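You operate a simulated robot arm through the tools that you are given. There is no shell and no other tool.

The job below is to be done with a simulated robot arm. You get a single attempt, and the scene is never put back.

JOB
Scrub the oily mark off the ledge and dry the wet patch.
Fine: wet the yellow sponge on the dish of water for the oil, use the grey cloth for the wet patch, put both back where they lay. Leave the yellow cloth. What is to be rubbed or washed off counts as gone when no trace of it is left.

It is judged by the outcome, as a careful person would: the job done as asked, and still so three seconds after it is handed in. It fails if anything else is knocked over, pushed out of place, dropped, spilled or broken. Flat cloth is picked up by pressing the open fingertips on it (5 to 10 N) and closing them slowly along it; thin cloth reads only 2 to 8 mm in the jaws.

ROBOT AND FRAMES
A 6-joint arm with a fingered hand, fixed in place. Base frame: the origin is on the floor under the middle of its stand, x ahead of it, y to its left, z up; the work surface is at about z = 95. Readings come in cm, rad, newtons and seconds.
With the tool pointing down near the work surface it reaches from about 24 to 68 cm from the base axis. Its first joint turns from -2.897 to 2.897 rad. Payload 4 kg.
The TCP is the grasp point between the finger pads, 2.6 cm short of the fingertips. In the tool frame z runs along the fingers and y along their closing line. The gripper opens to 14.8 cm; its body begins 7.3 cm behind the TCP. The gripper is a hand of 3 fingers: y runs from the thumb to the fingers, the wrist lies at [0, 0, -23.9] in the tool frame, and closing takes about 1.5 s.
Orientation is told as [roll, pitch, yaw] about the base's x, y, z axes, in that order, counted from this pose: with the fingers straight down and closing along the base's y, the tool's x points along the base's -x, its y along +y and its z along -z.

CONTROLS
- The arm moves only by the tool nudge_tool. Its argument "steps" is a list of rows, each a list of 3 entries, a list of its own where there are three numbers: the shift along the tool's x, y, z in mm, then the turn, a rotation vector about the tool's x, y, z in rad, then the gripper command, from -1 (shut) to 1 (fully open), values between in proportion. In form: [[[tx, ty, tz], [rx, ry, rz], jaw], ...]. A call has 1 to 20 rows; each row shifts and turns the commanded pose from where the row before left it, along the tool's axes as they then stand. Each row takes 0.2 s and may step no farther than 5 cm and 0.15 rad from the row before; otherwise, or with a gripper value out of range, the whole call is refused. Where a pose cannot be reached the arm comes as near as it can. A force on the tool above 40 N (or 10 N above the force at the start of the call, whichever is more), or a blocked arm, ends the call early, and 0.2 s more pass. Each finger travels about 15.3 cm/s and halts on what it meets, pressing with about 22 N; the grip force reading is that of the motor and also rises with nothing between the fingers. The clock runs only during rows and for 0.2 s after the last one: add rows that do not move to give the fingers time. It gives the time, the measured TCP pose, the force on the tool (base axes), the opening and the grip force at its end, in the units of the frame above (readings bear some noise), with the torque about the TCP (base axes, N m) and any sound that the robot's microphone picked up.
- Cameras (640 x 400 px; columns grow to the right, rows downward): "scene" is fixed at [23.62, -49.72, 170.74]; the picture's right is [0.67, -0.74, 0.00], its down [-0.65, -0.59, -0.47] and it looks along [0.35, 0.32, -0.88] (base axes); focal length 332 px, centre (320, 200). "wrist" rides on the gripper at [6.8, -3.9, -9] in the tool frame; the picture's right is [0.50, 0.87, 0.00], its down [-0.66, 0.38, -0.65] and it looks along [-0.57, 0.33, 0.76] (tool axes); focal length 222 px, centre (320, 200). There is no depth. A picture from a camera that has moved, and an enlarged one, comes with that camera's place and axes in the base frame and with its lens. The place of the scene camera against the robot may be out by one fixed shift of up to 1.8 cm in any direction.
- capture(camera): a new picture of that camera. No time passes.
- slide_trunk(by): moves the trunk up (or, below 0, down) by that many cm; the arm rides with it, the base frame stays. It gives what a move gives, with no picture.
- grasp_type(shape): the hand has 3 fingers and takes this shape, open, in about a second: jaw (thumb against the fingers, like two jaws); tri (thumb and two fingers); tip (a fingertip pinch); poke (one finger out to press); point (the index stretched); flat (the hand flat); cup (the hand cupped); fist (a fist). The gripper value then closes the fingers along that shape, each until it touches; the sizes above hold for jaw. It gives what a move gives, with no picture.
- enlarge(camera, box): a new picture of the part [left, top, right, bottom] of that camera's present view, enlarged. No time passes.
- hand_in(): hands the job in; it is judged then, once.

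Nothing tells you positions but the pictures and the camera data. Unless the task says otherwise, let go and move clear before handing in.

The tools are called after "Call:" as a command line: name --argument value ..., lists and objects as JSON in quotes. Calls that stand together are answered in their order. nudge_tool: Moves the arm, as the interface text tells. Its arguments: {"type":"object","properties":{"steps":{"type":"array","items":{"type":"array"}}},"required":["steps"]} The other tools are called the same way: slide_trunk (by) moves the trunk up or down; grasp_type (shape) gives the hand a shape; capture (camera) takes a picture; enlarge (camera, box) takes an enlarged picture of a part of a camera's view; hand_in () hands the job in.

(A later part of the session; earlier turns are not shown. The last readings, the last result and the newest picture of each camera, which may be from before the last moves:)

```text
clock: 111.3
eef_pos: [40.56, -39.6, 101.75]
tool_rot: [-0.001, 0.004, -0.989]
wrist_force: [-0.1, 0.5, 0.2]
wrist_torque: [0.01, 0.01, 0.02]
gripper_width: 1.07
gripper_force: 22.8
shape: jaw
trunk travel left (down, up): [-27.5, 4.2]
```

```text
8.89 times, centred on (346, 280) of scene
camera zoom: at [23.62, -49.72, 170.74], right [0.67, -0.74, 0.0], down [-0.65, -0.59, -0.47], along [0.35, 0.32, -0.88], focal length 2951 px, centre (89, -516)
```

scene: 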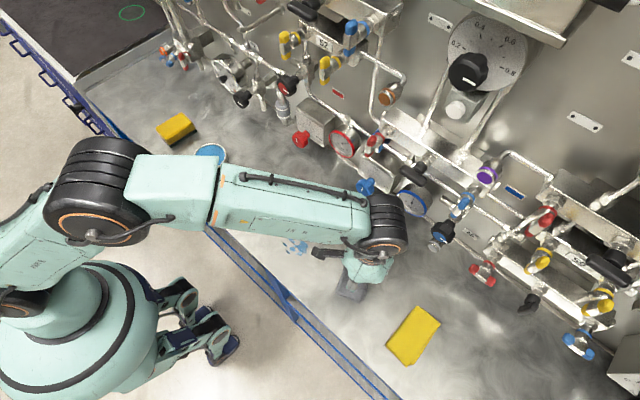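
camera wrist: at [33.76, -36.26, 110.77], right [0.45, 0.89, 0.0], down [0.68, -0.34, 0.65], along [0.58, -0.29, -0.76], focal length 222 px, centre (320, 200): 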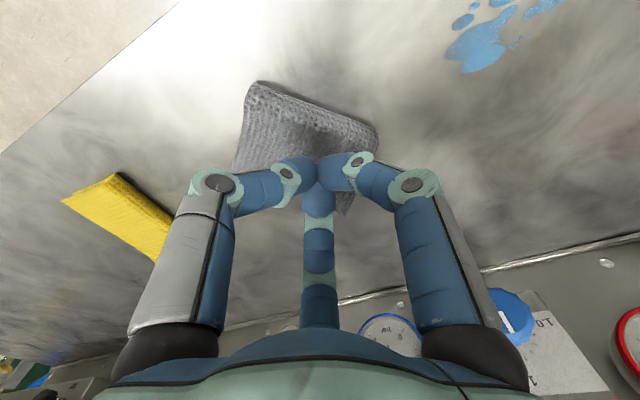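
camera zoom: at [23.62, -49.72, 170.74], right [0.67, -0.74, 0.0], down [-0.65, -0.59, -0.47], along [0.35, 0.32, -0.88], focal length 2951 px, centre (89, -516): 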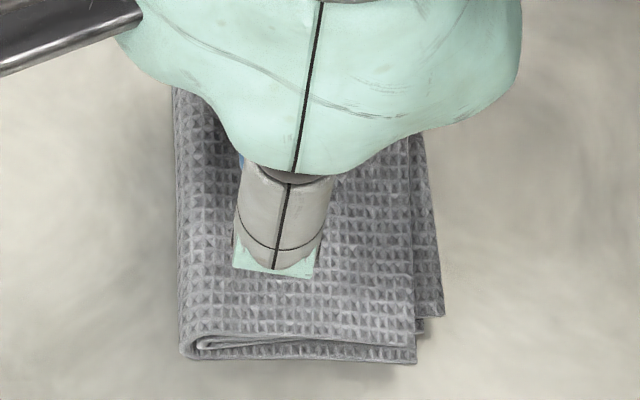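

Call:
nudge_tool --steps '[[[0, 0, 0], [0, 0, 0], -0.8], [[0, 0, 0], [0, 0, 0], -1], [[0, 0, 0], [0, 0, 0], -1], [[0, 0, -4], [0, 0, 0], -1], [[0, 0, -8], [0, 0, 0], -1], [[0, 0, -12], [0, 0, 0], -1], [[0, 0, -15], [0, 0, 0], -1], [[0, 0, 0], [0, 0, 0], -1]]'

Call:
capture --camera "wrist"

Call:
enlarge --camera "scene" --box '[310, 230, 438, 310]'

```text
clock: 113.1
eef_pos: [40.64, -39.79, 105.82]
tool_rot: [0.0, 0.006, -0.989]
wrist_force: [0.2, -0.7, 0.5]
wrist_torque: [-0.01, -0.05, -0.02]
gripper_width: 0.37
gripper_force: 22.1
shape: jaw
trunk travel left (down, up): [-27.5, 4.2]
```

```text
taken
camera wrist: at [33.86, -36.34, 114.7], right [0.45, 0.89, 0.0], down [0.68, -0.34, 0.65], along [0.58, -0.29, -0.76], focal length 222 px, centre (320, 200)
```

wrist: 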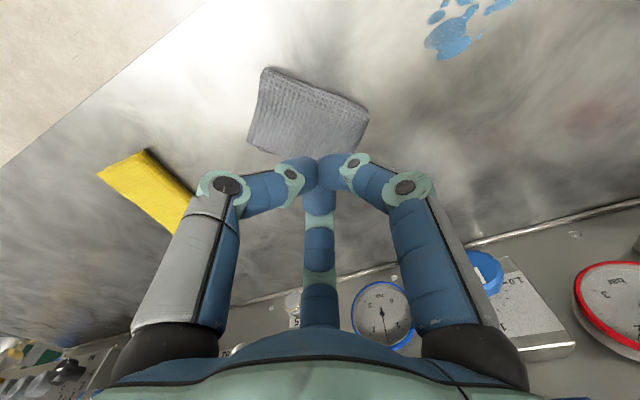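

```text
5.00 times, centred on (374, 270) of scene
camera zoom: at [23.62, -49.72, 170.74], right [0.67, -0.74, 0.0], down [-0.65, -0.59, -0.47], along [0.35, 0.32, -0.88], focal length 1660 px, centre (50, -150)
```

zoom: 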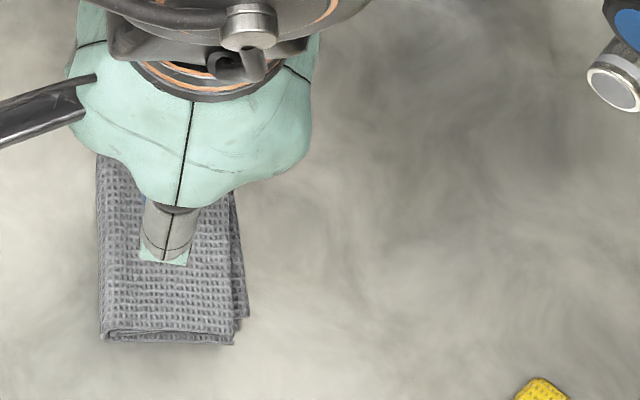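

It's still not gripped, because the open fingertips get pushed together under load. With the fingers closed, the tips support each other and bear load well, so I'll test pressing the closed tips at about 10 N and sliding 2 cm.

Call:
nudge_tool --steps '[[[0, 0, 15], [0, 0, 0], -1], [[0, 0, 15], [0, 0, 0], -1], [[0, 0, 8], [0, 0, 0], -1], [[0, 0, 3], [0, 0, 0], -1], [[0, 0, 1], [0, 0, 0], -1], [[0, 0, 0], [0, 0, 0], -1]]'

```text
clock: 114.5
eef_pos: [40.71, -39.66, 101.66]
tool_rot: [0.001, 0.0, -0.99]
wrist_force: [3.3, -4.6, 25.4]
wrist_torque: [-0.13, -0.08, 0.02]
gripper_width: 0.4
gripper_force: 21.7
shape: jaw
trunk travel left (down, up): [-27.5, 4.2]
```

Call:
nudge_tool --steps '[[[0, 0, -1.2], [0, 0, 0], -1], [[4.2, 2.7, 0], [0, 0, 0], -1], [[4.2, 2.7, 0], [0, 0, 0], -1], [[4.2, 2.7, 0], [0, 0, 0], -1], [[4.2, 2.7, 0], [0, 0, 0], -1], [[0, 0, 0], [0, 0, 0], -1]]'

Call:
enlarge --camera "wrist" --box '[220, 60, 420, 220]'

Call:
enlarge --camera "scene" --box '[310, 230, 438, 310]'

```text
clock: 115.9
eef_pos: [40.56, -37.73, 101.76]
tool_rot: [-0.002, 0.004, -0.99]
wrist_force: [-1.9, -7.5, 27.3]
wrist_torque: [-0.3, 0.16, 0.06]
gripper_width: 0.47
gripper_force: 22.2
shape: jaw
trunk travel left (down, up): [-27.5, 4.2]
```

```text
2.50 times, centred on (320, 140) of wrist
camera zoom: at [33.73, -34.28, 110.67], right [0.45, 0.89, 0.0], down [0.68, -0.34, 0.65], along [0.58, -0.29, -0.76], focal length 555 px, centre (320, 350)
```

zoom: 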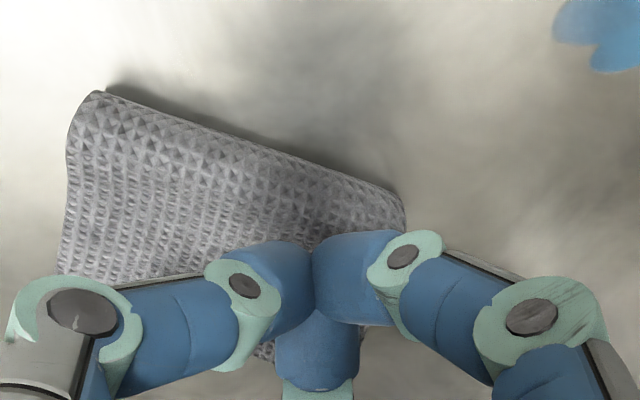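

```text
5.00 times, centred on (374, 270) of scene
camera zoom: at [23.62, -49.72, 170.74], right [0.67, -0.74, 0.0], down [-0.65, -0.59, -0.47], along [0.35, 0.32, -0.88], focal length 1660 px, centre (50, -150)
```

zoom: 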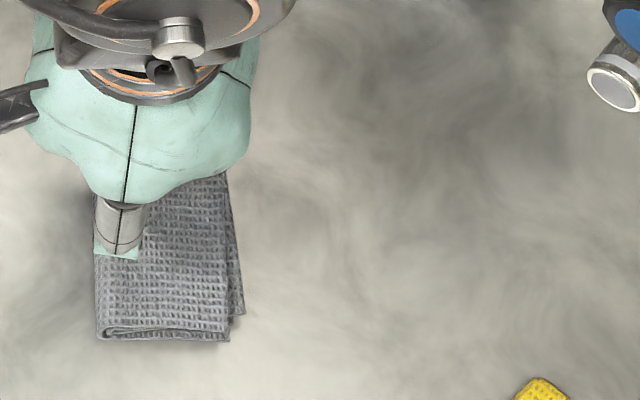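

The closed tips just slide over the fabric (friction only about 0.3), so dragging from the top won't work. The cloth is a soft block 2–4 cm high, so gathering it from its sides near the ledge, as I did with the sponge, should hold. I'll lift and re-locate it.

Call:
nudge_tool --steps '[[[0, 0, -10], [0, 0, 0], -1], [[0, 0, -40], [0, 0, 0], -0.5], [[0, 0, -40], [0, 0, 0], 0.0], [[-30, 10, 0], [0, 0, 0], 0.2], [[0, 0, 0], [0, 0, 0], 0.2], [[0, 0, 0], [0, 0, 0], 0.2]]'

Call:
capture --camera "wrist"

Call:
enlarge --camera "scene" --box '[310, 230, 438, 310]'

```text
clock: 117.3
eef_pos: [43.35, -39.69, 110.74]
tool_rot: [-0.001, 0.005, -0.989]
wrist_force: [-0.8, -0.1, -0.6]
wrist_torque: [0.02, 0.05, -0.03]
gripper_width: 8.79
gripper_force: 0.1
shape: jaw
trunk travel left (down, up): [-27.5, 4.2]
```

```text
taken
camera wrist: at [36.54, -36.29, 119.64], right [0.45, 0.89, 0.0], down [0.68, -0.34, 0.65], along [0.58, -0.29, -0.76], focal length 222 px, centre (320, 200)
```

wrist: 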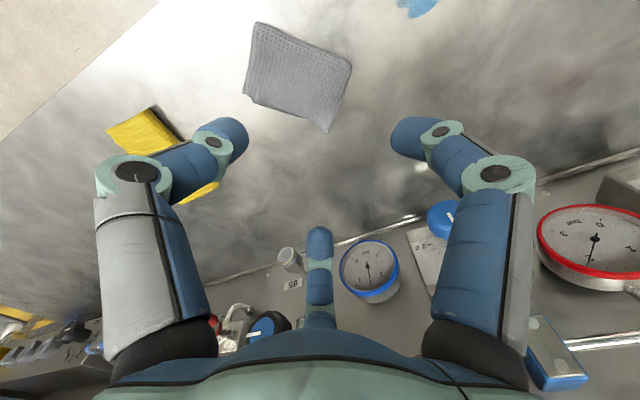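

```text
5.00 times, centred on (374, 270) of scene
camera zoom: at [23.62, -49.72, 170.74], right [0.67, -0.74, 0.0], down [-0.65, -0.59, -0.47], along [0.35, 0.32, -0.88], focal length 1660 px, centre (50, -150)
```

zoom: 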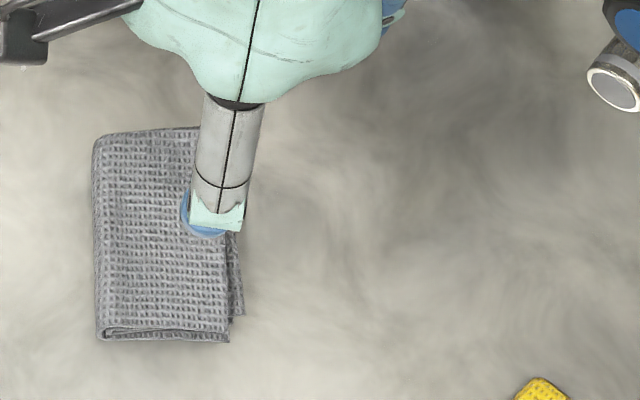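

The cloth is centred at about (40.45, -40.9) with yaw 0.73. I'll place the open hand around it, thumb at one short end and fingers outside the two long sides, with the tips just above the ledge.

Call:
nudge_tool --steps '[[[0, 0, 0], [0, 0, -0.149], 0.62], [[10.3, -38.4, 0], [0, 0, 0], 0.62], [[0, 0, 0], [0, 0, 0], 0.62], [[0, 0, 30], [0, 0, 0], 0.62], [[0, 0, 20], [0, 0, 0], 0.62], [[0, 0, 0], [0, 0, 0], 0.62]]'

Call:
capture --camera "wrist"

Call:
enlarge --camera "scene" --box '[310, 230, 438, 310]'

```text
clock: 118.7
eef_pos: [39.57, -41.39, 105.64]
tool_rot: [0.001, 0.005, -0.84]
wrist_force: [0.6, -0.3, 0.5]
wrist_torque: [0.01, 0.01, -0.01]
gripper_width: 11.97
gripper_force: 0.1
shape: jaw
trunk travel left (down, up): [-27.5, 4.2]
```

```text
taken
camera wrist: at [32.29, -39.12, 114.61], right [0.31, 0.95, 0.0], down [0.72, -0.24, 0.65], along [0.62, -0.2, -0.76], focal length 222 px, centre (320, 200)
```

wrist: 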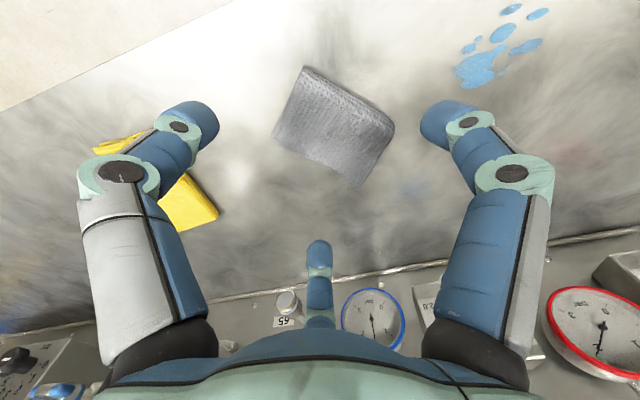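

```text
5.00 times, centred on (374, 270) of scene
camera zoom: at [23.62, -49.72, 170.74], right [0.67, -0.74, 0.0], down [-0.65, -0.59, -0.47], along [0.35, 0.32, -0.88], focal length 1660 px, centre (50, -150)
```

zoom: 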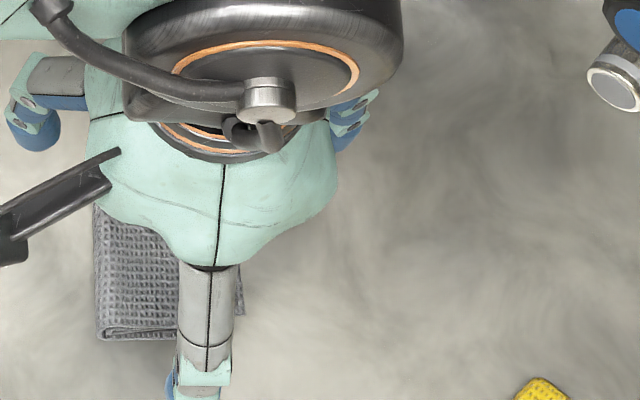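

The hand straddles the cloth like it did the sponge. I'll descend until the tips are about 5 mm above the ledge.

Call:
nudge_tool --steps '[[[0, 0, 20], [0, 0, 0], 0.62], [[0, 0, 20], [0, 0, 0], 0.62], [[0, 0, 15], [0, 0, 0], 0.62], [[0, 0, 10], [0, 0, 0], 0.62], [[0, 0, 6], [0, 0, 0], 0.62], [[0, 0, 4], [0, 0, 0], 0.62], [[0, 0, 0], [0, 0, 0], 0.62]]'

Call:
capture --camera "wrist"

Call:
enlarge --camera "scene" --box '[310, 230, 438, 310]'

```text
clock: 120.3
eef_pos: [39.56, -41.37, 98.19]
tool_rot: [0.0, 0.004, -0.838]
wrist_force: [0.0, 0.1, 0.2]
wrist_torque: [-0.01, 0.01, 0.0]
gripper_width: 11.97
gripper_force: 0.0
shape: jaw
trunk travel left (down, up): [-27.5, 4.2]
```

```text
taken
camera wrist: at [32.33, -39.08, 107.08], right [0.31, 0.95, 0.0], down [0.72, -0.24, 0.65], along [0.62, -0.2, -0.76], focal length 222 px, centre (320, 200)
```

wrist: 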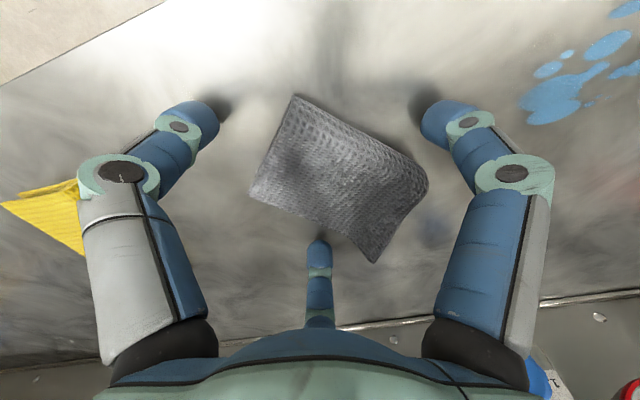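

```text
5.00 times, centred on (374, 270) of scene
camera zoom: at [23.62, -49.72, 170.74], right [0.67, -0.74, 0.0], down [-0.65, -0.59, -0.47], along [0.35, 0.32, -0.88], focal length 1660 px, centre (50, -150)
```

zoom: 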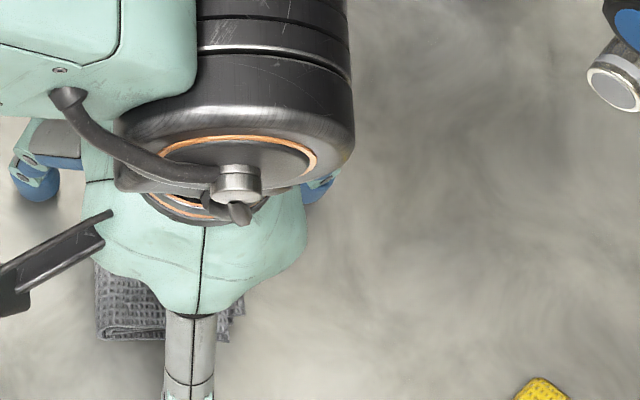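

Everything is clear of contact. I'll close slowly and watch how the cloth responds.

Call:
nudge_tool --steps '[[[0, 0, 0], [0, 0, 0], 0.5], [[0, 0, 0], [0, 0, 0], 0.38], [[0, 0, 0], [0, 0, 0], 0.26], [[0, 0, 0], [0, 0, 0], 0.18], [[0, 0, 0], [0, 0, 0], 0.1], [[0, 0, 0], [0, 0, 0], 0.03], [[0, 0, 0], [0, 0, 0], -0.04], [[0, 0, 0], [0, 0, 0], -0.1], [[0, 0, 0], [0, 0, 0], -0.1]]'

Call:
capture --camera "wrist"

```text
clock: 122.3
eef_pos: [39.56, -41.35, 98.14]
tool_rot: [-0.001, 0.004, -0.84]
wrist_force: [-0.6, 0.3, -0.2]
wrist_torque: [0.01, -0.01, 0.02]
gripper_width: 6.59
gripper_force: 22.1
shape: jaw
trunk travel left (down, up): [-27.5, 4.2]
```

```text
taken
camera wrist: at [32.33, -39.08, 107.09], right [0.31, 0.95, 0.0], down [0.72, -0.24, 0.65], along [0.62, -0.2, -0.76], focal length 222 px, centre (320, 200)
```

wrist: 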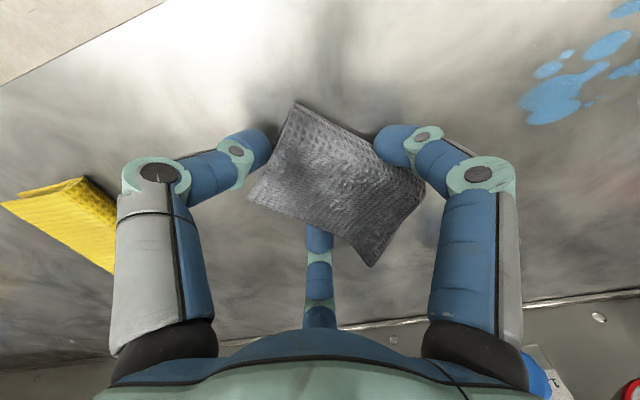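

The fingers hold the cloth from its sides at 6.6 cm with 22 N. I'll squeeze a bit more and see whether it gathers.

Call:
nudge_tool --steps '[[[0, 0, 0], [0, 0, 0], -0.15], [[0, 0, 0], [0, 0, 0], -0.2], [[0, 0, 0], [0, 0, 0], -0.25], [[0, 0, 0], [0, 0, 0], -0.3], [[0, 0, 0], [0, 0, 0], -0.3], [[0, 0, 0], [0, 0, 0], -0.3]]'

Call:
enlarge --camera "wrist" --box '[200, 60, 460, 300]'

Call:
enlarge --camera "scene" --box '[310, 230, 438, 310]'

```text
clock: 123.7
eef_pos: [39.62, -41.43, 98.14]
tool_rot: [-0.001, 0.006, -0.84]
wrist_force: [0.0, 1.4, -1.1]
wrist_torque: [-0.02, -0.01, 0.02]
gripper_width: 6.52
gripper_force: 22.3
shape: jaw
trunk travel left (down, up): [-27.5, 4.2]
```

```text
1.67 times, centred on (330, 180) of wrist
camera zoom: at [32.33, -39.08, 107.09], right [0.31, 0.95, 0.0], down [0.72, -0.24, 0.65], along [0.62, -0.2, -0.76], focal length 370 px, centre (303, 233)
```

zoom: 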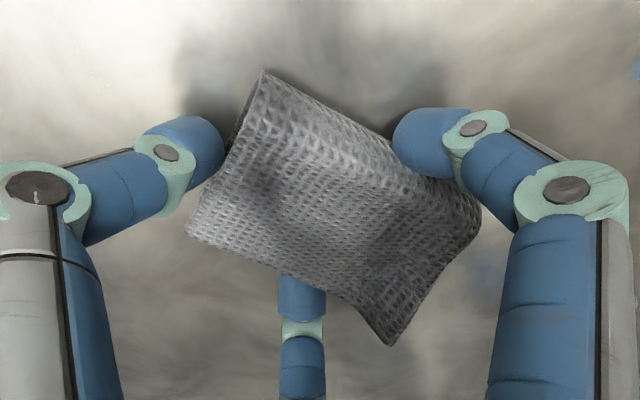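

```text
5.00 times, centred on (374, 270) of scene
camera zoom: at [23.62, -49.72, 170.74], right [0.67, -0.74, 0.0], down [-0.65, -0.59, -0.47], along [0.35, 0.32, -0.88], focal length 1660 px, centre (50, -150)
```

zoom: 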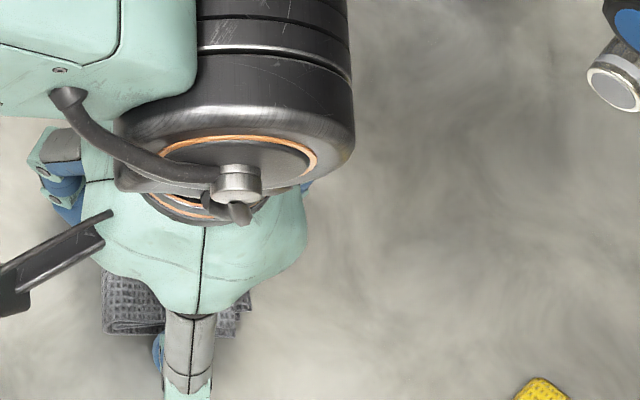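

The cloth resists like a firm pad (6.5 cm at 22 N), so it should lift like the sponge did. I'll lift gently and check.

Call:
nudge_tool --steps '[[[0, 0, 0], [0, 0, 0], -0.5], [[0, 0, 0], [0, 0, 0], -0.6], [[0, 0, -4], [0, 0, 0], -0.6], [[0, 0, -6], [0, 0, 0], -0.6], [[0, 0, -10], [0, 0, 0], -0.6], [[0, 0, -10], [0, 0, 0], -0.6], [[0, 0, 0], [0, 0, 0], -0.6]]'

Call:
enlarge --camera "wrist" --box '[200, 60, 460, 300]'

Call:
enlarge --camera "scene" --box '[310, 230, 438, 310]'

```text
clock: 125.3
eef_pos: [39.77, -41.49, 101.3]
tool_rot: [0.001, 0.004, -0.839]
wrist_force: [0.0, -0.1, -0.5]
wrist_torque: [0.02, 0.0, 0.01]
gripper_width: 6.47
gripper_force: 21.9
shape: jaw
trunk travel left (down, up): [-27.5, 4.2]
```

```text
1.67 times, centred on (330, 180) of wrist
camera zoom: at [32.39, -39.13, 110.29], right [0.31, 0.95, 0.0], down [0.72, -0.24, 0.65], along [0.62, -0.2, -0.76], focal length 370 px, centre (303, 233)
```

zoom: 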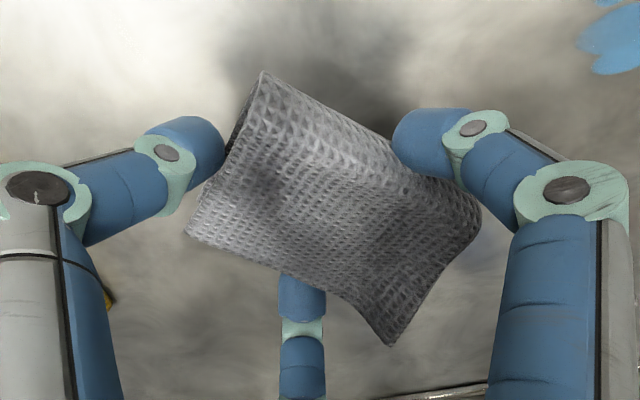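

```text
5.00 times, centred on (374, 270) of scene
camera zoom: at [23.62, -49.72, 170.74], right [0.67, -0.74, 0.0], down [-0.65, -0.59, -0.47], along [0.35, 0.32, -0.88], focal length 1660 px, centre (50, -150)
```

zoom: 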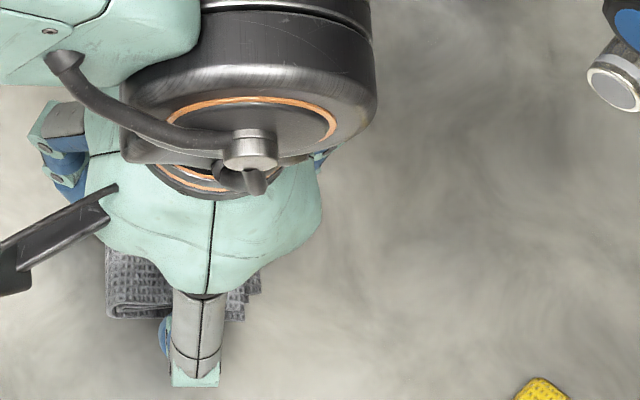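

The cloth is held and comes up with the hand, keeping its shape. I'll raise a little more, turn it back toward its original orientation, and carry it to just before the wet patch.

Call:
nudge_tool --steps '[[[0, 0, -15], [0, 0, 0], -0.6], [[0, 0, -10], [0, 0, 0.145], -0.6], [[0, 0, 0], [0, 0, 0.145], -0.6], [[0, 0, 0], [0, 0, 0.145], -0.6], [[0, 0, 0], [0, 0, 0.145], -0.6], [[0, 0, 0], [0, 0, 0.145], -0.6], [[0, 0, 0], [0, 0, 0.145], -0.6], [[33.1, -15.8, 0], [0, 0, 0], -0.6], [[33.1, -15.8, 0], [0, 0, 0], -0.6], [[0, 0, 0], [0, 0, 0], -0.6]]'

Call:
capture --camera "wrist"

Call:
capture --camera "scene"

```text
clock: 127.5
eef_pos: [37.27, -34.58, 103.7]
tool_rot: [-0.005, 0.003, -1.711]
wrist_force: [0.2, 0.5, -0.3]
wrist_torque: [0.01, 0.0, 0.02]
gripper_width: 6.43
gripper_force: 21.5
shape: jaw
trunk travel left (down, up): [-27.5, 4.2]
```

```text
taken
camera wrist: at [34.62, -27.47, 112.65], right [0.93, 0.37, 0.0], down [0.29, -0.7, 0.65], along [0.24, -0.6, -0.76], focal length 222 px, centre (320, 200)
```

wrist: 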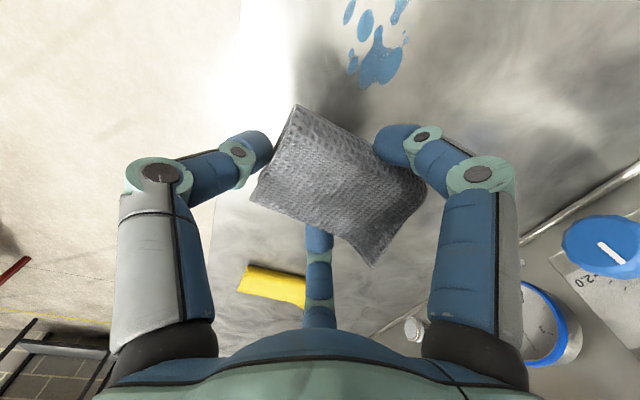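

```text
taken
```

scene: 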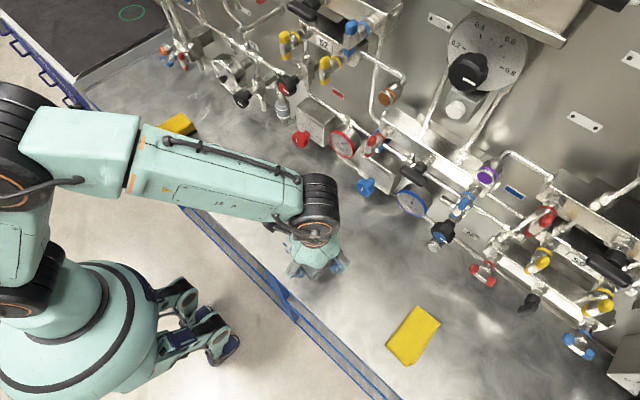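

Call:
nudge_tool --steps '[[[0, 0, 20], [0, 0, 0], -0.6], [[0, 0, 15], [0, 0, 0], -0.6], [[0, 0, 10], [0, 0, 0], -0.6], [[0, 0, 5], [0, 0, 0], -0.6], [[0, 0, 3], [0, 0, 0], -0.6], [[0, 0, 2], [0, 0, 0], -0.6], [[0, 0, 0], [0, 0, 0], -0.6]]'

```text
clock: 129.1
eef_pos: [37.37, -34.57, 98.19]
tool_rot: [-0.003, 0.003, -1.711]
wrist_force: [0.7, -0.4, -0.3]
wrist_torque: [0.0, -0.01, 0.01]
gripper_width: 6.45
gripper_force: 21.7
shape: jaw
trunk travel left (down, up): [-27.5, 4.2]
```

Call:
nudge_tool --steps '[[[0, 0, 1.5], [0, 0, 0], -0.6], [[0, 0, 1.5], [0, 0, 0], -0.6], [[0, 0, 0], [0, 0, 0], -0.6]]'

```text
clock: 129.9
eef_pos: [37.51, -34.51, 98.01]
tool_rot: [-0.003, 0.001, -1.71]
wrist_force: [0.5, 0.4, 6.2]
wrist_torque: [0.02, -0.04, 0.0]
gripper_width: 6.45
gripper_force: 21.7
shape: jaw
trunk travel left (down, up): [-27.5, 4.2]
```

There is light contact (6 N) just before the patch. I'll sweep the cloth across the wet patch in +y.

Call:
nudge_tool --steps '[[[9.9, -1.4, 0], [0, 0, 0], -0.6], [[9.9, -1.4, 0], [0, 0, 0], -0.6], [[9.9, -1.4, 0], [0, 0, 0], -0.6], [[9.9, -1.4, 0], [0, 0, 0], -0.6], [[9.9, -1.4, 0], [0, 0, 0], -0.6], [[9.9, -1.4, 0], [0, 0, 0], -0.6], [[9.9, -1.4, 0], [0, 0, 0], -0.6], [[9.9, -1.4, 0], [0, 0, 0], -0.6], [[9.9, -1.4, 0], [0, 0, 0], -0.6], [[9.9, -1.4, 0], [0, 0, 0], -0.6], [[9.9, -1.4, 0], [0, 0, 0], -0.6], [[9.9, -1.4, 0], [0, 0, 0], -0.6], [[9.9, -1.4, 0], [0, 0, 0], -0.6], [[0, 0, 0], [0, 0, 0], -0.6]]'

Call:
capture --camera "wrist"

Call:
enlarge --camera "scene" --box '[230, 190, 390, 290]'

```text
clock: 132.9
eef_pos: [37.25, -21.56, 97.91]
tool_rot: [-0.004, 0.004, -1.71]
wrist_force: [-0.4, -1.0, 1.5]
wrist_torque: [0.01, 0.02, 0.0]
gripper_width: 6.37
gripper_force: 22.5
shape: jaw
trunk travel left (down, up): [-27.5, 4.2]
```

```text
taken
camera wrist: at [34.53, -14.5, 106.91], right [0.93, 0.38, 0.0], down [0.29, -0.7, 0.65], along [0.24, -0.6, -0.76], focal length 222 px, centre (320, 200)
```

wrist: 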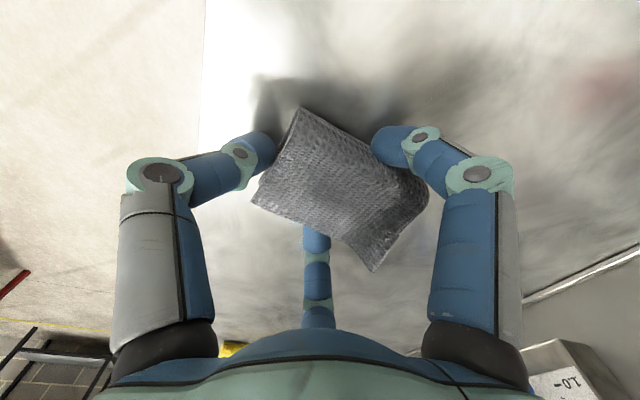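

```text
4.00 times, centred on (310, 240) of scene
camera zoom: at [23.62, -49.72, 170.74], right [0.67, -0.74, 0.0], down [-0.65, -0.59, -0.47], along [0.35, 0.32, -0.88], focal length 1328 px, centre (360, 40)
```

zoom: 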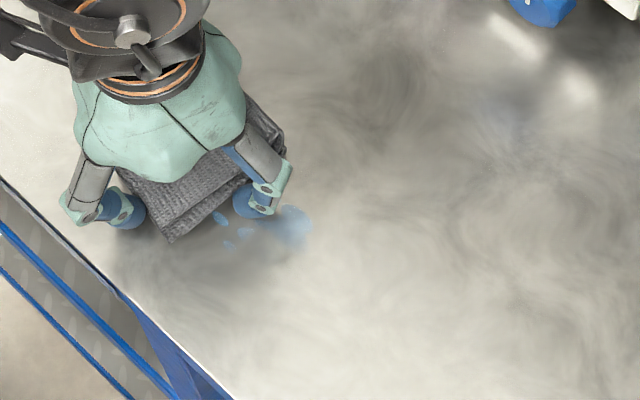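

The patch has faded after one pass. I'll continue with more passes, pressing slightly firmer.

Call:
nudge_tool --steps '[[[0, 0, 0.7], [0, 0, 0], -0.6], [[-9.9, 1.4, 0], [0, 0, 0], -0.6], [[-9.9, 1.4, 0], [0, 0, 0], -0.6], [[-9.9, 1.4, 0], [0, 0, 0], -0.6], [[-9.9, 1.4, 0], [0, 0, 0], -0.6], [[-9.9, 1.4, 0], [0, 0, 0], -0.6], [[-9.9, 1.4, 0], [0, 0, 0], -0.6], [[-9.9, 1.4, 0], [0, 0, 0], -0.6], [[-9.9, 1.4, 0], [0, 0, 0], -0.6], [[-9.9, 1.4, 0], [0, 0, 0], -0.6], [[-9.9, 1.4, 0], [0, 0, 0], -0.6], [[-9.9, 1.4, 0], [0, 0, 0], -0.6], [[-9.9, 1.4, 0], [0, 0, 0], -0.6], [[0, 0, 0], [0, 0, 0], -0.6]]'

Call:
capture --camera "wrist"

Call:
enlarge --camera "scene" --box '[230, 190, 390, 290]'

```text
clock: 135.9
eef_pos: [37.61, -33.42, 97.72]
tool_rot: [-0.004, 0.002, -1.711]
wrist_force: [-0.5, 0.3, 0.3]
wrist_torque: [0.0, -0.01, 0.02]
gripper_width: 3.88
gripper_force: 21.9
shape: jaw
trunk travel left (down, up): [-27.5, 4.2]
```

```text
taken
camera wrist: at [34.74, -26.34, 106.7], right [0.93, 0.37, 0.0], down [0.29, -0.7, 0.65], along [0.24, -0.6, -0.76], focal length 222 px, centre (320, 200)
```

wrist: 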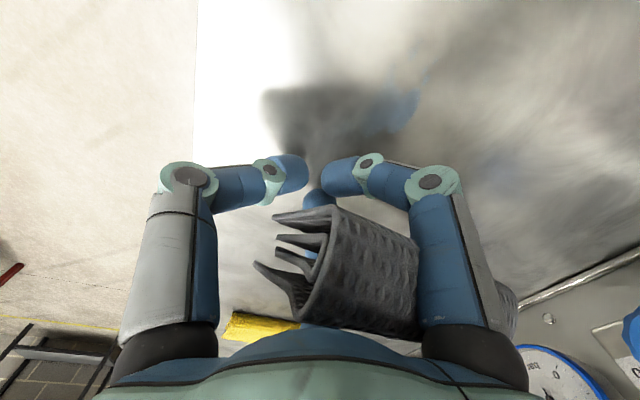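

```text
4.00 times, centred on (310, 240) of scene
camera zoom: at [23.62, -49.72, 170.74], right [0.67, -0.74, 0.0], down [-0.65, -0.59, -0.47], along [0.35, 0.32, -0.88], focal length 1328 px, centre (360, 40)
```

zoom: 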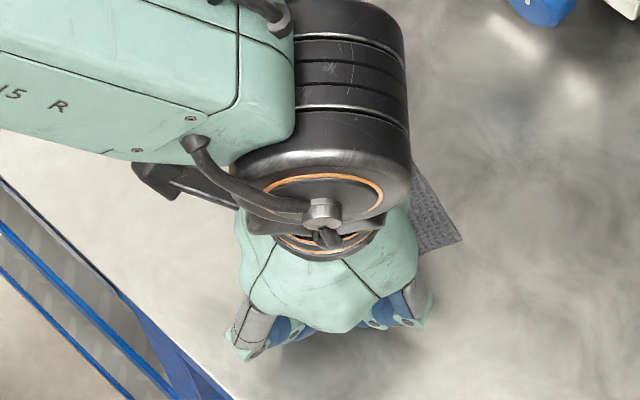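

The cloth slipped during the backward stroke: it now looks turned up on edge against the far finger, and the grip has closed to 3.9 cm. I'll look closely before doing anything.

Call:
enlarge --camera "wrist" --box '[220, 120, 540, 350]'

Call:
enlarge --camera "scene" --box '[270, 220, 366, 280]'

```text
1.74 times, centred on (380, 235) of wrist
camera zoom: at [34.74, -26.34, 106.7], right [0.93, 0.37, 0.0], down [0.29, -0.7, 0.65], along [0.24, -0.6, -0.76], focal length 386 px, centre (216, 139)
```

zoom: 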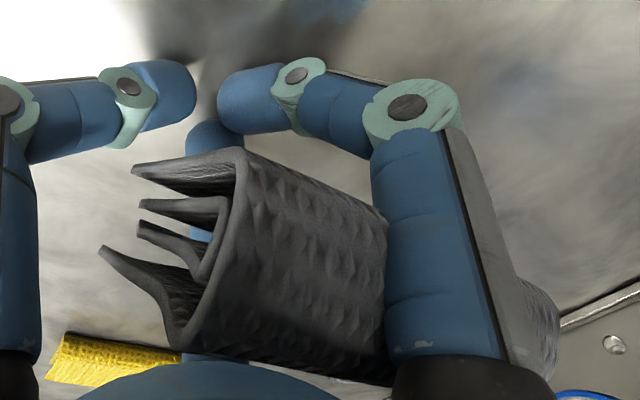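

```text
6.67 times, centred on (318, 250) of scene
camera zoom: at [23.62, -49.72, 170.74], right [0.67, -0.74, 0.0], down [-0.65, -0.59, -0.47], along [0.35, 0.32, -0.88], focal length 2214 px, centre (333, -133)
```

zoom: 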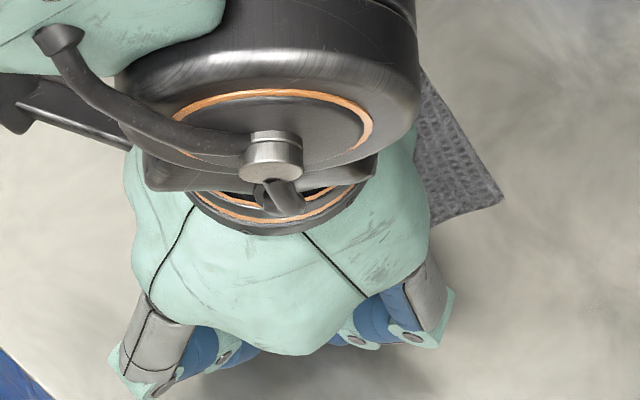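

The cloth popped up inside the fingers and is now pinched on edge. The grip still reads 22 N, so I'll raise slightly, move back away from the wet patch to its own area, and set it down there to re-grasp.

Call:
nudge_tool --steps '[[[0, 0, -5], [0, 0, 0], -0.6], [[0, 0, -10], [0, 0, 0], -0.6], [[0, 0, 0], [0, 0, 0], -0.6]]'

Call:
enlarge --camera "wrist" --box '[200, 80, 520, 310]'

Call:
enlarge --camera "scene" --box '[250, 200, 378, 280]'

```text
clock: 136.7
eef_pos: [37.56, -33.56, 99.25]
tool_rot: [-0.004, 0.002, -1.711]
wrist_force: [-0.1, -0.2, -0.2]
wrist_torque: [0.01, 0.05, 0.0]
gripper_width: 3.87
gripper_force: 21.9
shape: jaw
trunk travel left (down, up): [-27.5, 4.2]
```

```text
1.74 times, centred on (360, 195) of wrist
camera zoom: at [34.7, -26.38, 108.28], right [0.93, 0.37, 0.0], down [0.29, -0.7, 0.65], along [0.24, -0.6, -0.76], focal length 386 px, centre (250, 209)
```

zoom: 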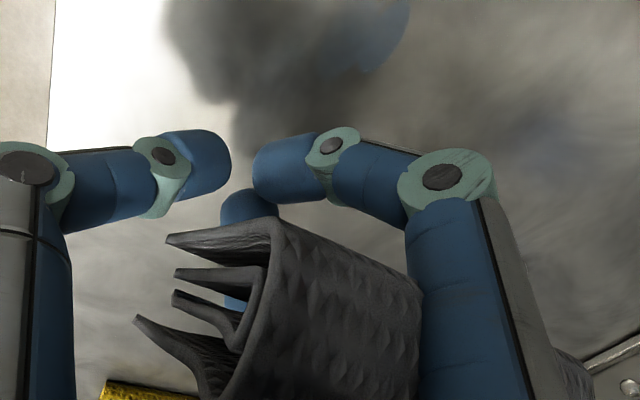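

```text
5.00 times, centred on (314, 240) of scene
camera zoom: at [23.62, -49.72, 170.74], right [0.67, -0.74, 0.0], down [-0.65, -0.59, -0.47], along [0.35, 0.32, -0.88], focal length 1660 px, centre (350, 0)
```

zoom: 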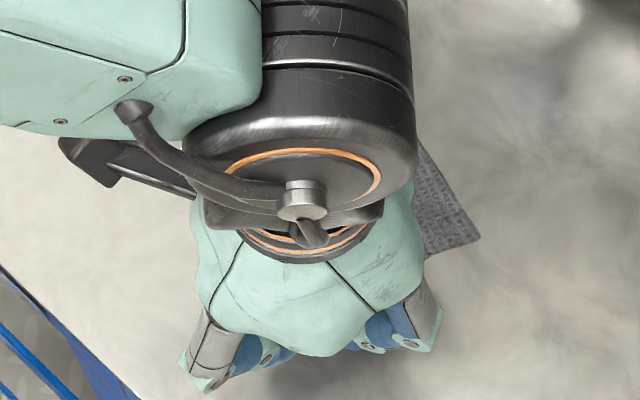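

The cloth moves with the hand, so it is still held. I'll carry it back to its own area at a low height and set it down there.

Call:
nudge_tool --steps '[[[0, 0, -15], [0, 0, 0], -0.6], [[-25.5, 7.4, 0], [0, 0, 0], -0.6], [[-25.5, 7.4, 0], [0, 0, 0], -0.6], [[-25.5, 7.4, 0], [0, 0, 0], -0.6], [[-25.5, 7.4, 0], [0, 0, 0], -0.6], [[0, 0, 0], [0, 0, 0], -0.6]]'

Call:
capture --camera "wrist"

Call:
enlarge --camera "scene" --box '[230, 190, 390, 290]'

Call:
enlarge --camera "scene" --box '[310, 230, 438, 310]'

```text
clock: 138.1
eef_pos: [38.79, -44.12, 100.82]
tool_rot: [-0.003, 0.002, -1.711]
wrist_force: [-0.6, 0.7, 0.2]
wrist_torque: [0.02, -0.03, 0.02]
gripper_width: 3.88
gripper_force: 21.8
shape: jaw
trunk travel left (down, up): [-27.5, 4.2]
```

```text
taken
camera wrist: at [36.04, -36.95, 109.75], right [0.93, 0.37, 0.0], down [0.29, -0.7, 0.65], along [0.24, -0.6, -0.76], focal length 222 px, centre (320, 200)
```

wrist: 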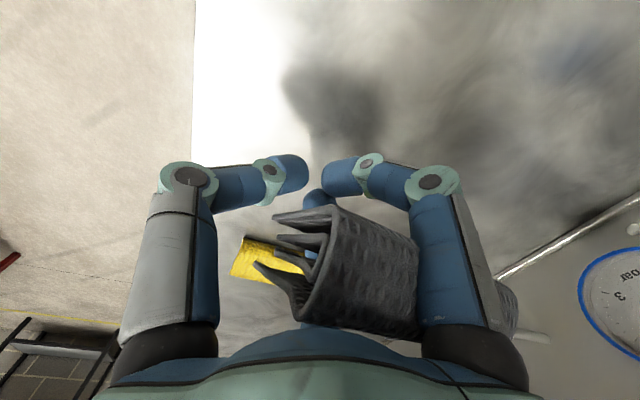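

```text
4.00 times, centred on (310, 240) of scene
camera zoom: at [23.62, -49.72, 170.74], right [0.67, -0.74, 0.0], down [-0.65, -0.59, -0.47], along [0.35, 0.32, -0.88], focal length 1328 px, centre (360, 40)
```

zoom: 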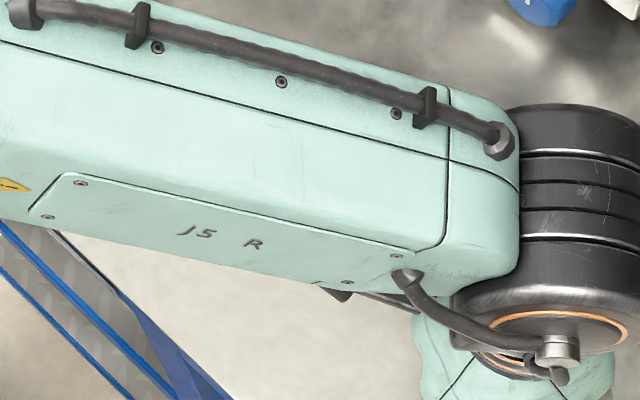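

```text
5.00 times, centred on (374, 270) of scene
camera zoom: at [23.62, -49.72, 170.74], right [0.67, -0.74, 0.0], down [-0.65, -0.59, -0.47], along [0.35, 0.32, -0.88], focal length 1660 px, centre (50, -150)
```

zoom: 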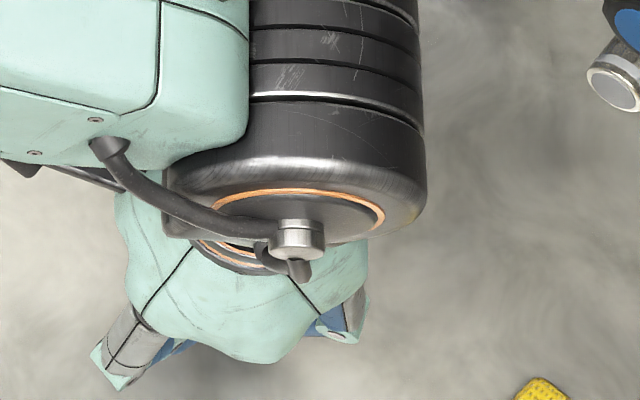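

I'll lower it close to the ledge here and open the fingers slowly so it settles down.

Call:
nudge_tool --steps '[[[0, 0, 10], [0, 0, 0], -0.6], [[0, 0, 10], [0, 0, 0], -0.6], [[0, 0, 5], [0, 0, 0], -0.6], [[0, 0, 0], [0, 0, 0], -0.4], [[0, 0, 0], [0, 0, 0], -0.3], [[0, 0, 0], [0, 0, 0], -0.2], [[0, 0, 0], [0, 0, 0], -0.1], [[0, 0, 0], [0, 0, 0], 0.0], [[0, 0, 0], [0, 0, 0], 0.1], [[0, 0, 0], [0, 0, 0], 0.2], [[0, 0, 0], [0, 0, 0], 0.3], [[0, 0, 0], [0, 0, 0], 0.3]]'

Call:
capture --camera "wrist"

Call:
enlarge --camera "scene" --box '[310, 230, 438, 310]'

```text
clock: 140.7
eef_pos: [38.83, -44.07, 98.25]
tool_rot: [-0.004, 0.004, -1.709]
wrist_force: [-0.4, 0.0, 0.2]
wrist_torque: [0.02, 0.03, -0.03]
gripper_width: 9.55
gripper_force: 0.1
shape: jaw
trunk travel left (down, up): [-27.5, 4.2]
```

```text
taken
camera wrist: at [36.0, -36.87, 107.21], right [0.93, 0.37, 0.0], down [0.29, -0.7, 0.65], along [0.24, -0.6, -0.76], focal length 222 px, centre (320, 200)
```

wrist: 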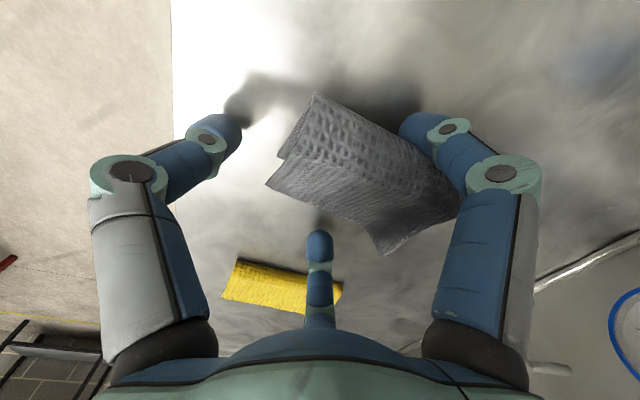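

```text
5.00 times, centred on (374, 270) of scene
camera zoom: at [23.62, -49.72, 170.74], right [0.67, -0.74, 0.0], down [-0.65, -0.59, -0.47], along [0.35, 0.32, -0.88], focal length 1660 px, centre (50, -150)
```

zoom: 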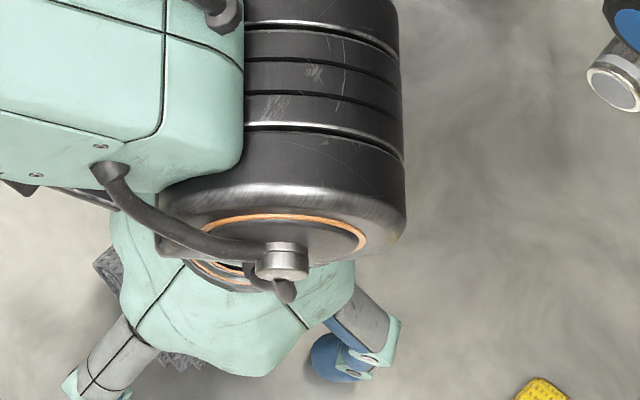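

It settled back flat, fold and orientation intact, at about (41.6, -44.2). I'll open wider, shift about 2 cm in +x to centre the hand on it, and look.

Call:
nudge_tool --steps '[[[0, 0, 0], [0, 0, 0], 0.45], [[0, 0, 0], [0, 0, 0], 0.62], [[0, 0, 0], [0, 0, 0], 0.62], [[0, 7, 0], [0, 0, 0], 0.62], [[0, 7, 0], [0, 0, 0], 0.62], [[0, 5, 0], [0, 0, 0], 0.62], [[0, 0, 0], [0, 0, 0], 0.62]]'

Call:
capture --camera "wrist"

```text
clock: 142.3
eef_pos: [40.68, -44.28, 98.32]
tool_rot: [-0.006, 0.003, -1.711]
wrist_force: [-0.4, -1.3, -0.5]
wrist_torque: [0.0, -0.01, 0.02]
gripper_width: 11.99
gripper_force: 0.1
shape: jaw
trunk travel left (down, up): [-27.5, 4.2]
```

```text
taken
camera wrist: at [37.94, -37.13, 107.3], right [0.93, 0.37, 0.0], down [0.29, -0.7, 0.65], along [0.24, -0.6, -0.76], focal length 222 px, centre (320, 200)
```

wrist: 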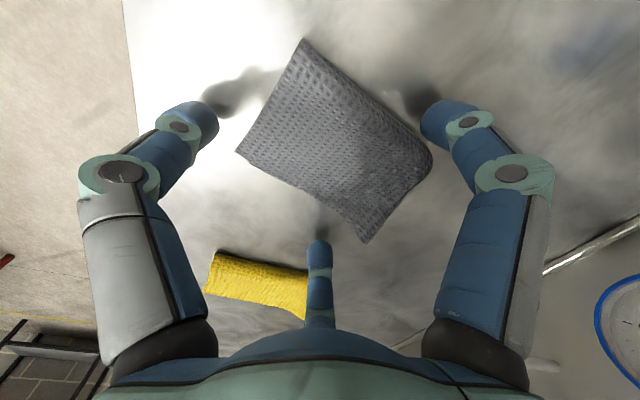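

The cloth is flat again, centred at about (41.5, -42.9) with yaw about -0.28. I'll fine-tune the hand's position and angle and close slowly again.

Call:
nudge_tool --steps '[[[8, -1.5, 0], [0, 0, 0], 0.62], [[8, -1.5, 0], [0, 0, 0.14], 0.62], [[0, 0, 0], [0, 0, 0], 0.62]]'

Call:
capture --camera "wrist"

```text
clock: 143.1
eef_pos: [40.71, -42.59, 98.25]
tool_rot: [-0.003, 0.002, -1.852]
wrist_force: [-0.2, 0.4, 0.2]
wrist_torque: [-0.02, -0.01, -0.02]
gripper_width: 11.98
gripper_force: 0.0
shape: jaw
trunk travel left (down, up): [-27.5, 4.2]
```

```text
taken
camera wrist: at [39.02, -35.14, 107.35], right [0.97, 0.24, 0.0], down [0.18, -0.74, 0.65], along [0.16, -0.63, -0.76], focal length 222 px, centre (320, 200)
```

wrist: 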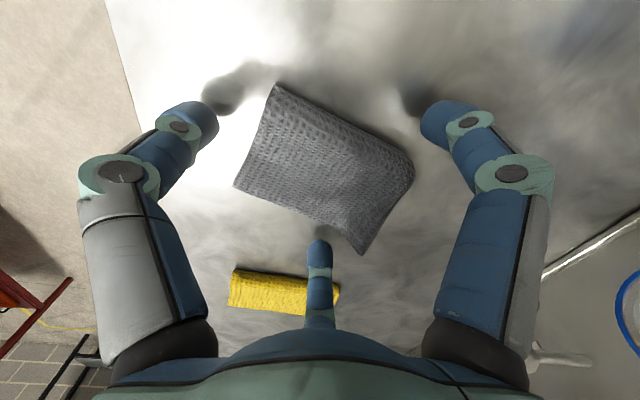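

Call:
nudge_tool --steps '[[[0, -10, 0], [0, 0, 0], 0.62], [[0, 0, 0], [0, 0, 0], 0.5], [[0, 0, 0], [0, 0, 0], 0.38], [[0, 0, 0], [0, 0, 0], 0.26], [[0, 0, 0], [0, 0, 0], 0.18], [[0, 0, 0], [0, 0, 0], 0.1], [[0, 0, 0], [0, 0, 0], 0.03], [[0, 0, 0], [0, 0, 0], -0.04], [[0, 0, 0], [0, 0, 0], -0.1], [[0, 0, 0], [0, 0, 0], -0.1]]'

Call:
capture --camera "wrist"

```text
clock: 145.3
eef_pos: [39.87, -42.42, 98.41]
tool_rot: [-0.003, 0.002, -1.849]
wrist_force: [-0.1, -0.4, 0.7]
wrist_torque: [-0.01, 0.02, -0.02]
gripper_width: 6.69
gripper_force: 0.0
shape: jaw
trunk travel left (down, up): [-27.5, 4.2]
```

```text
taken
camera wrist: at [38.12, -34.9, 107.34], right [0.97, 0.24, 0.0], down [0.19, -0.74, 0.65], along [0.16, -0.63, -0.76], focal length 222 px, centre (320, 200)
```

wrist: 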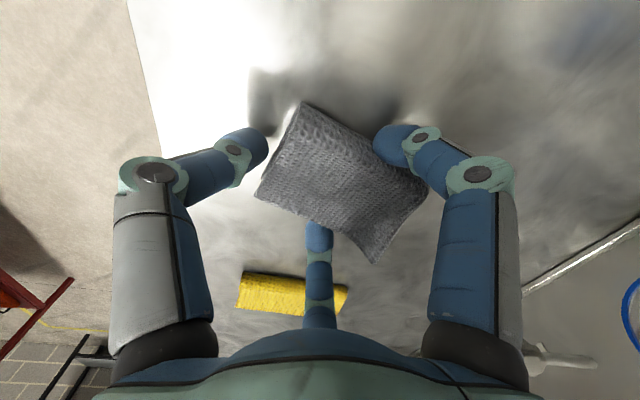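

Call:
nudge_tool --steps '[[[0, 0, 0], [0, 0, 0], -0.13], [[0, 0, 0], [0, 0, 0], -0.16], [[0, 0, 0], [0, 0, 0], -0.19], [[0, 0, 0], [0, 0, 0], -0.22], [[0, 0, 0], [0, 0, 0], -0.22], [[0, 0, 0], [0, 0, 0], -0.22]]'

Call:
capture --camera "wrist"

```text
clock: 146.7
eef_pos: [39.86, -42.42, 98.36]
tool_rot: [-0.004, 0.002, -1.849]
wrist_force: [-0.1, 0.5, -0.5]
wrist_torque: [-0.02, -0.01, 0.0]
gripper_width: 5.82
gripper_force: 22.1
shape: jaw
trunk travel left (down, up): [-27.5, 4.2]
```

```text
taken
camera wrist: at [38.12, -34.9, 107.33], right [0.97, 0.24, 0.0], down [0.19, -0.74, 0.65], along [0.16, -0.63, -0.76], focal length 222 px, centre (320, 200)
```

wrist: 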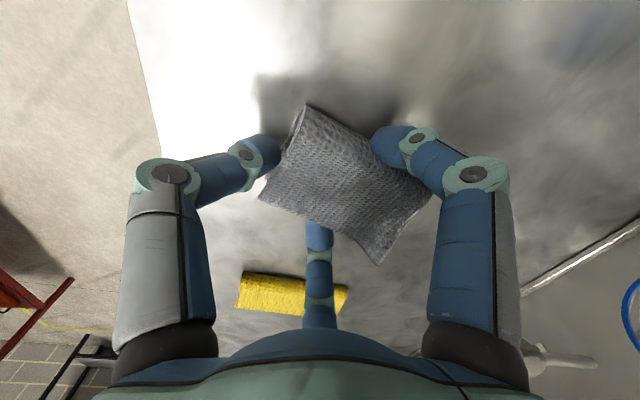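

The cloth is gripped again at 5.8 cm. This time I'll hold the finger command close to that width so it isn't squeezed out, and wipe only in the +y direction, lifting between strokes.

Call:
nudge_tool --steps '[[[0, 0, -4], [0, 0, 0], -0.25], [[0, 0, -8], [0, 0, 0], -0.25], [[0, 0, -12], [0, 0, 0], -0.25], [[0, 0, -14], [0, 0, 0], -0.25], [[29.9, -20.9, 0], [0, 0, 0], -0.25], [[29.9, -20.9, 0], [0, 0, 0], -0.25], [[0, 0, 0], [0, 0, 0], -0.25]]'

Call:
capture --camera "wrist"

Call:
enlarge --camera "scene" --box '[230, 190, 390, 290]'

```text
clock: 148.3
eef_pos: [37.17, -35.52, 102.05]
tool_rot: [-0.004, 0.0, -1.851]
wrist_force: [-0.2, -0.2, -1.0]
wrist_torque: [-0.04, -0.02, -0.01]
gripper_width: 5.7
gripper_force: 21.8
shape: jaw
trunk travel left (down, up): [-27.5, 4.2]
```

```text
taken
camera wrist: at [35.46, -27.99, 111.05], right [0.97, 0.24, 0.0], down [0.18, -0.74, 0.65], along [0.16, -0.63, -0.76], focal length 222 px, centre (320, 200)
```

wrist: 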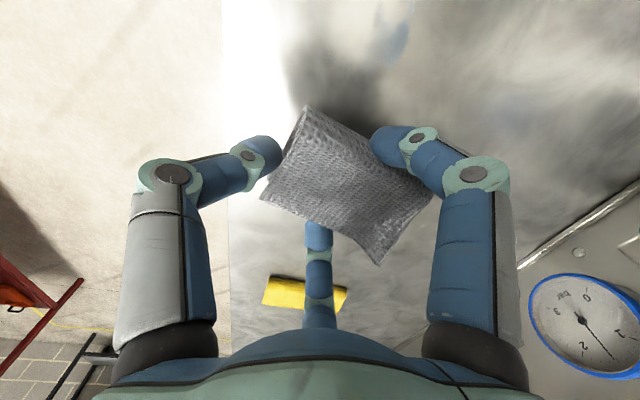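

```text
4.00 times, centred on (310, 240) of scene
camera zoom: at [23.62, -49.72, 170.74], right [0.67, -0.74, 0.0], down [-0.65, -0.59, -0.47], along [0.35, 0.32, -0.88], focal length 1328 px, centre (360, 40)
```

zoom: 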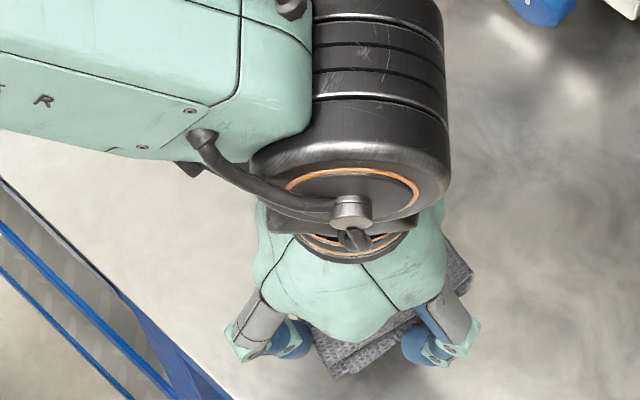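

Call:
enlarge --camera "wrist" --box '[300, 0, 500, 110]'

```text
3.20 times, centred on (400, 55) of wrist
camera zoom: at [35.46, -27.99, 111.05], right [0.97, 0.24, 0.0], down [0.18, -0.74, 0.65], along [0.16, -0.63, -0.76], focal length 711 px, centre (64, 664)
```

zoom: 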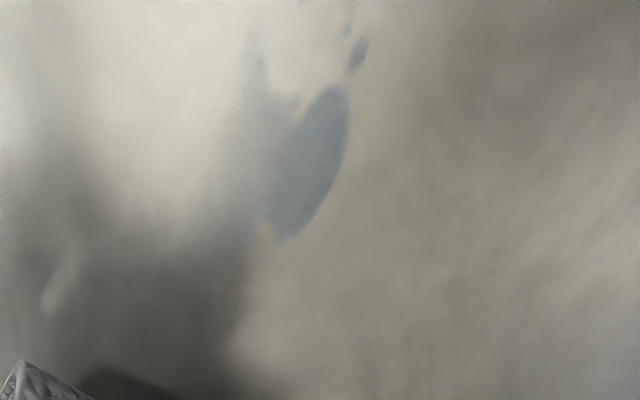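

The remaining wet film is mostly at x 39–41, y -30 to -26. I'll shift 2 cm in +x, lower to light contact and sweep in +y.

Call:
nudge_tool --steps '[[[5, 17.3, 0], [0, 0, 0], -0.25], [[0, 0, 15], [0, 0, 0], -0.25], [[0, 0, 12], [0, 0, 0], -0.25], [[0, 0, 7], [0, 0, 0], -0.25], [[0, 0, 3], [0, 0, 0], -0.25], [[0, 0, 2], [0, 0, 0], -0.25], [[0, 0, 0], [0, 0, 0], -0.25]]'

```text
clock: 149.9
eef_pos: [39.1, -35.51, 98.3]
tool_rot: [-0.003, 0.0, -1.85]
wrist_force: [0.1, -0.2, 10.7]
wrist_torque: [-0.03, -0.08, -0.02]
gripper_width: 5.77
gripper_force: 22.3
shape: jaw
trunk travel left (down, up): [-27.5, 4.2]
```

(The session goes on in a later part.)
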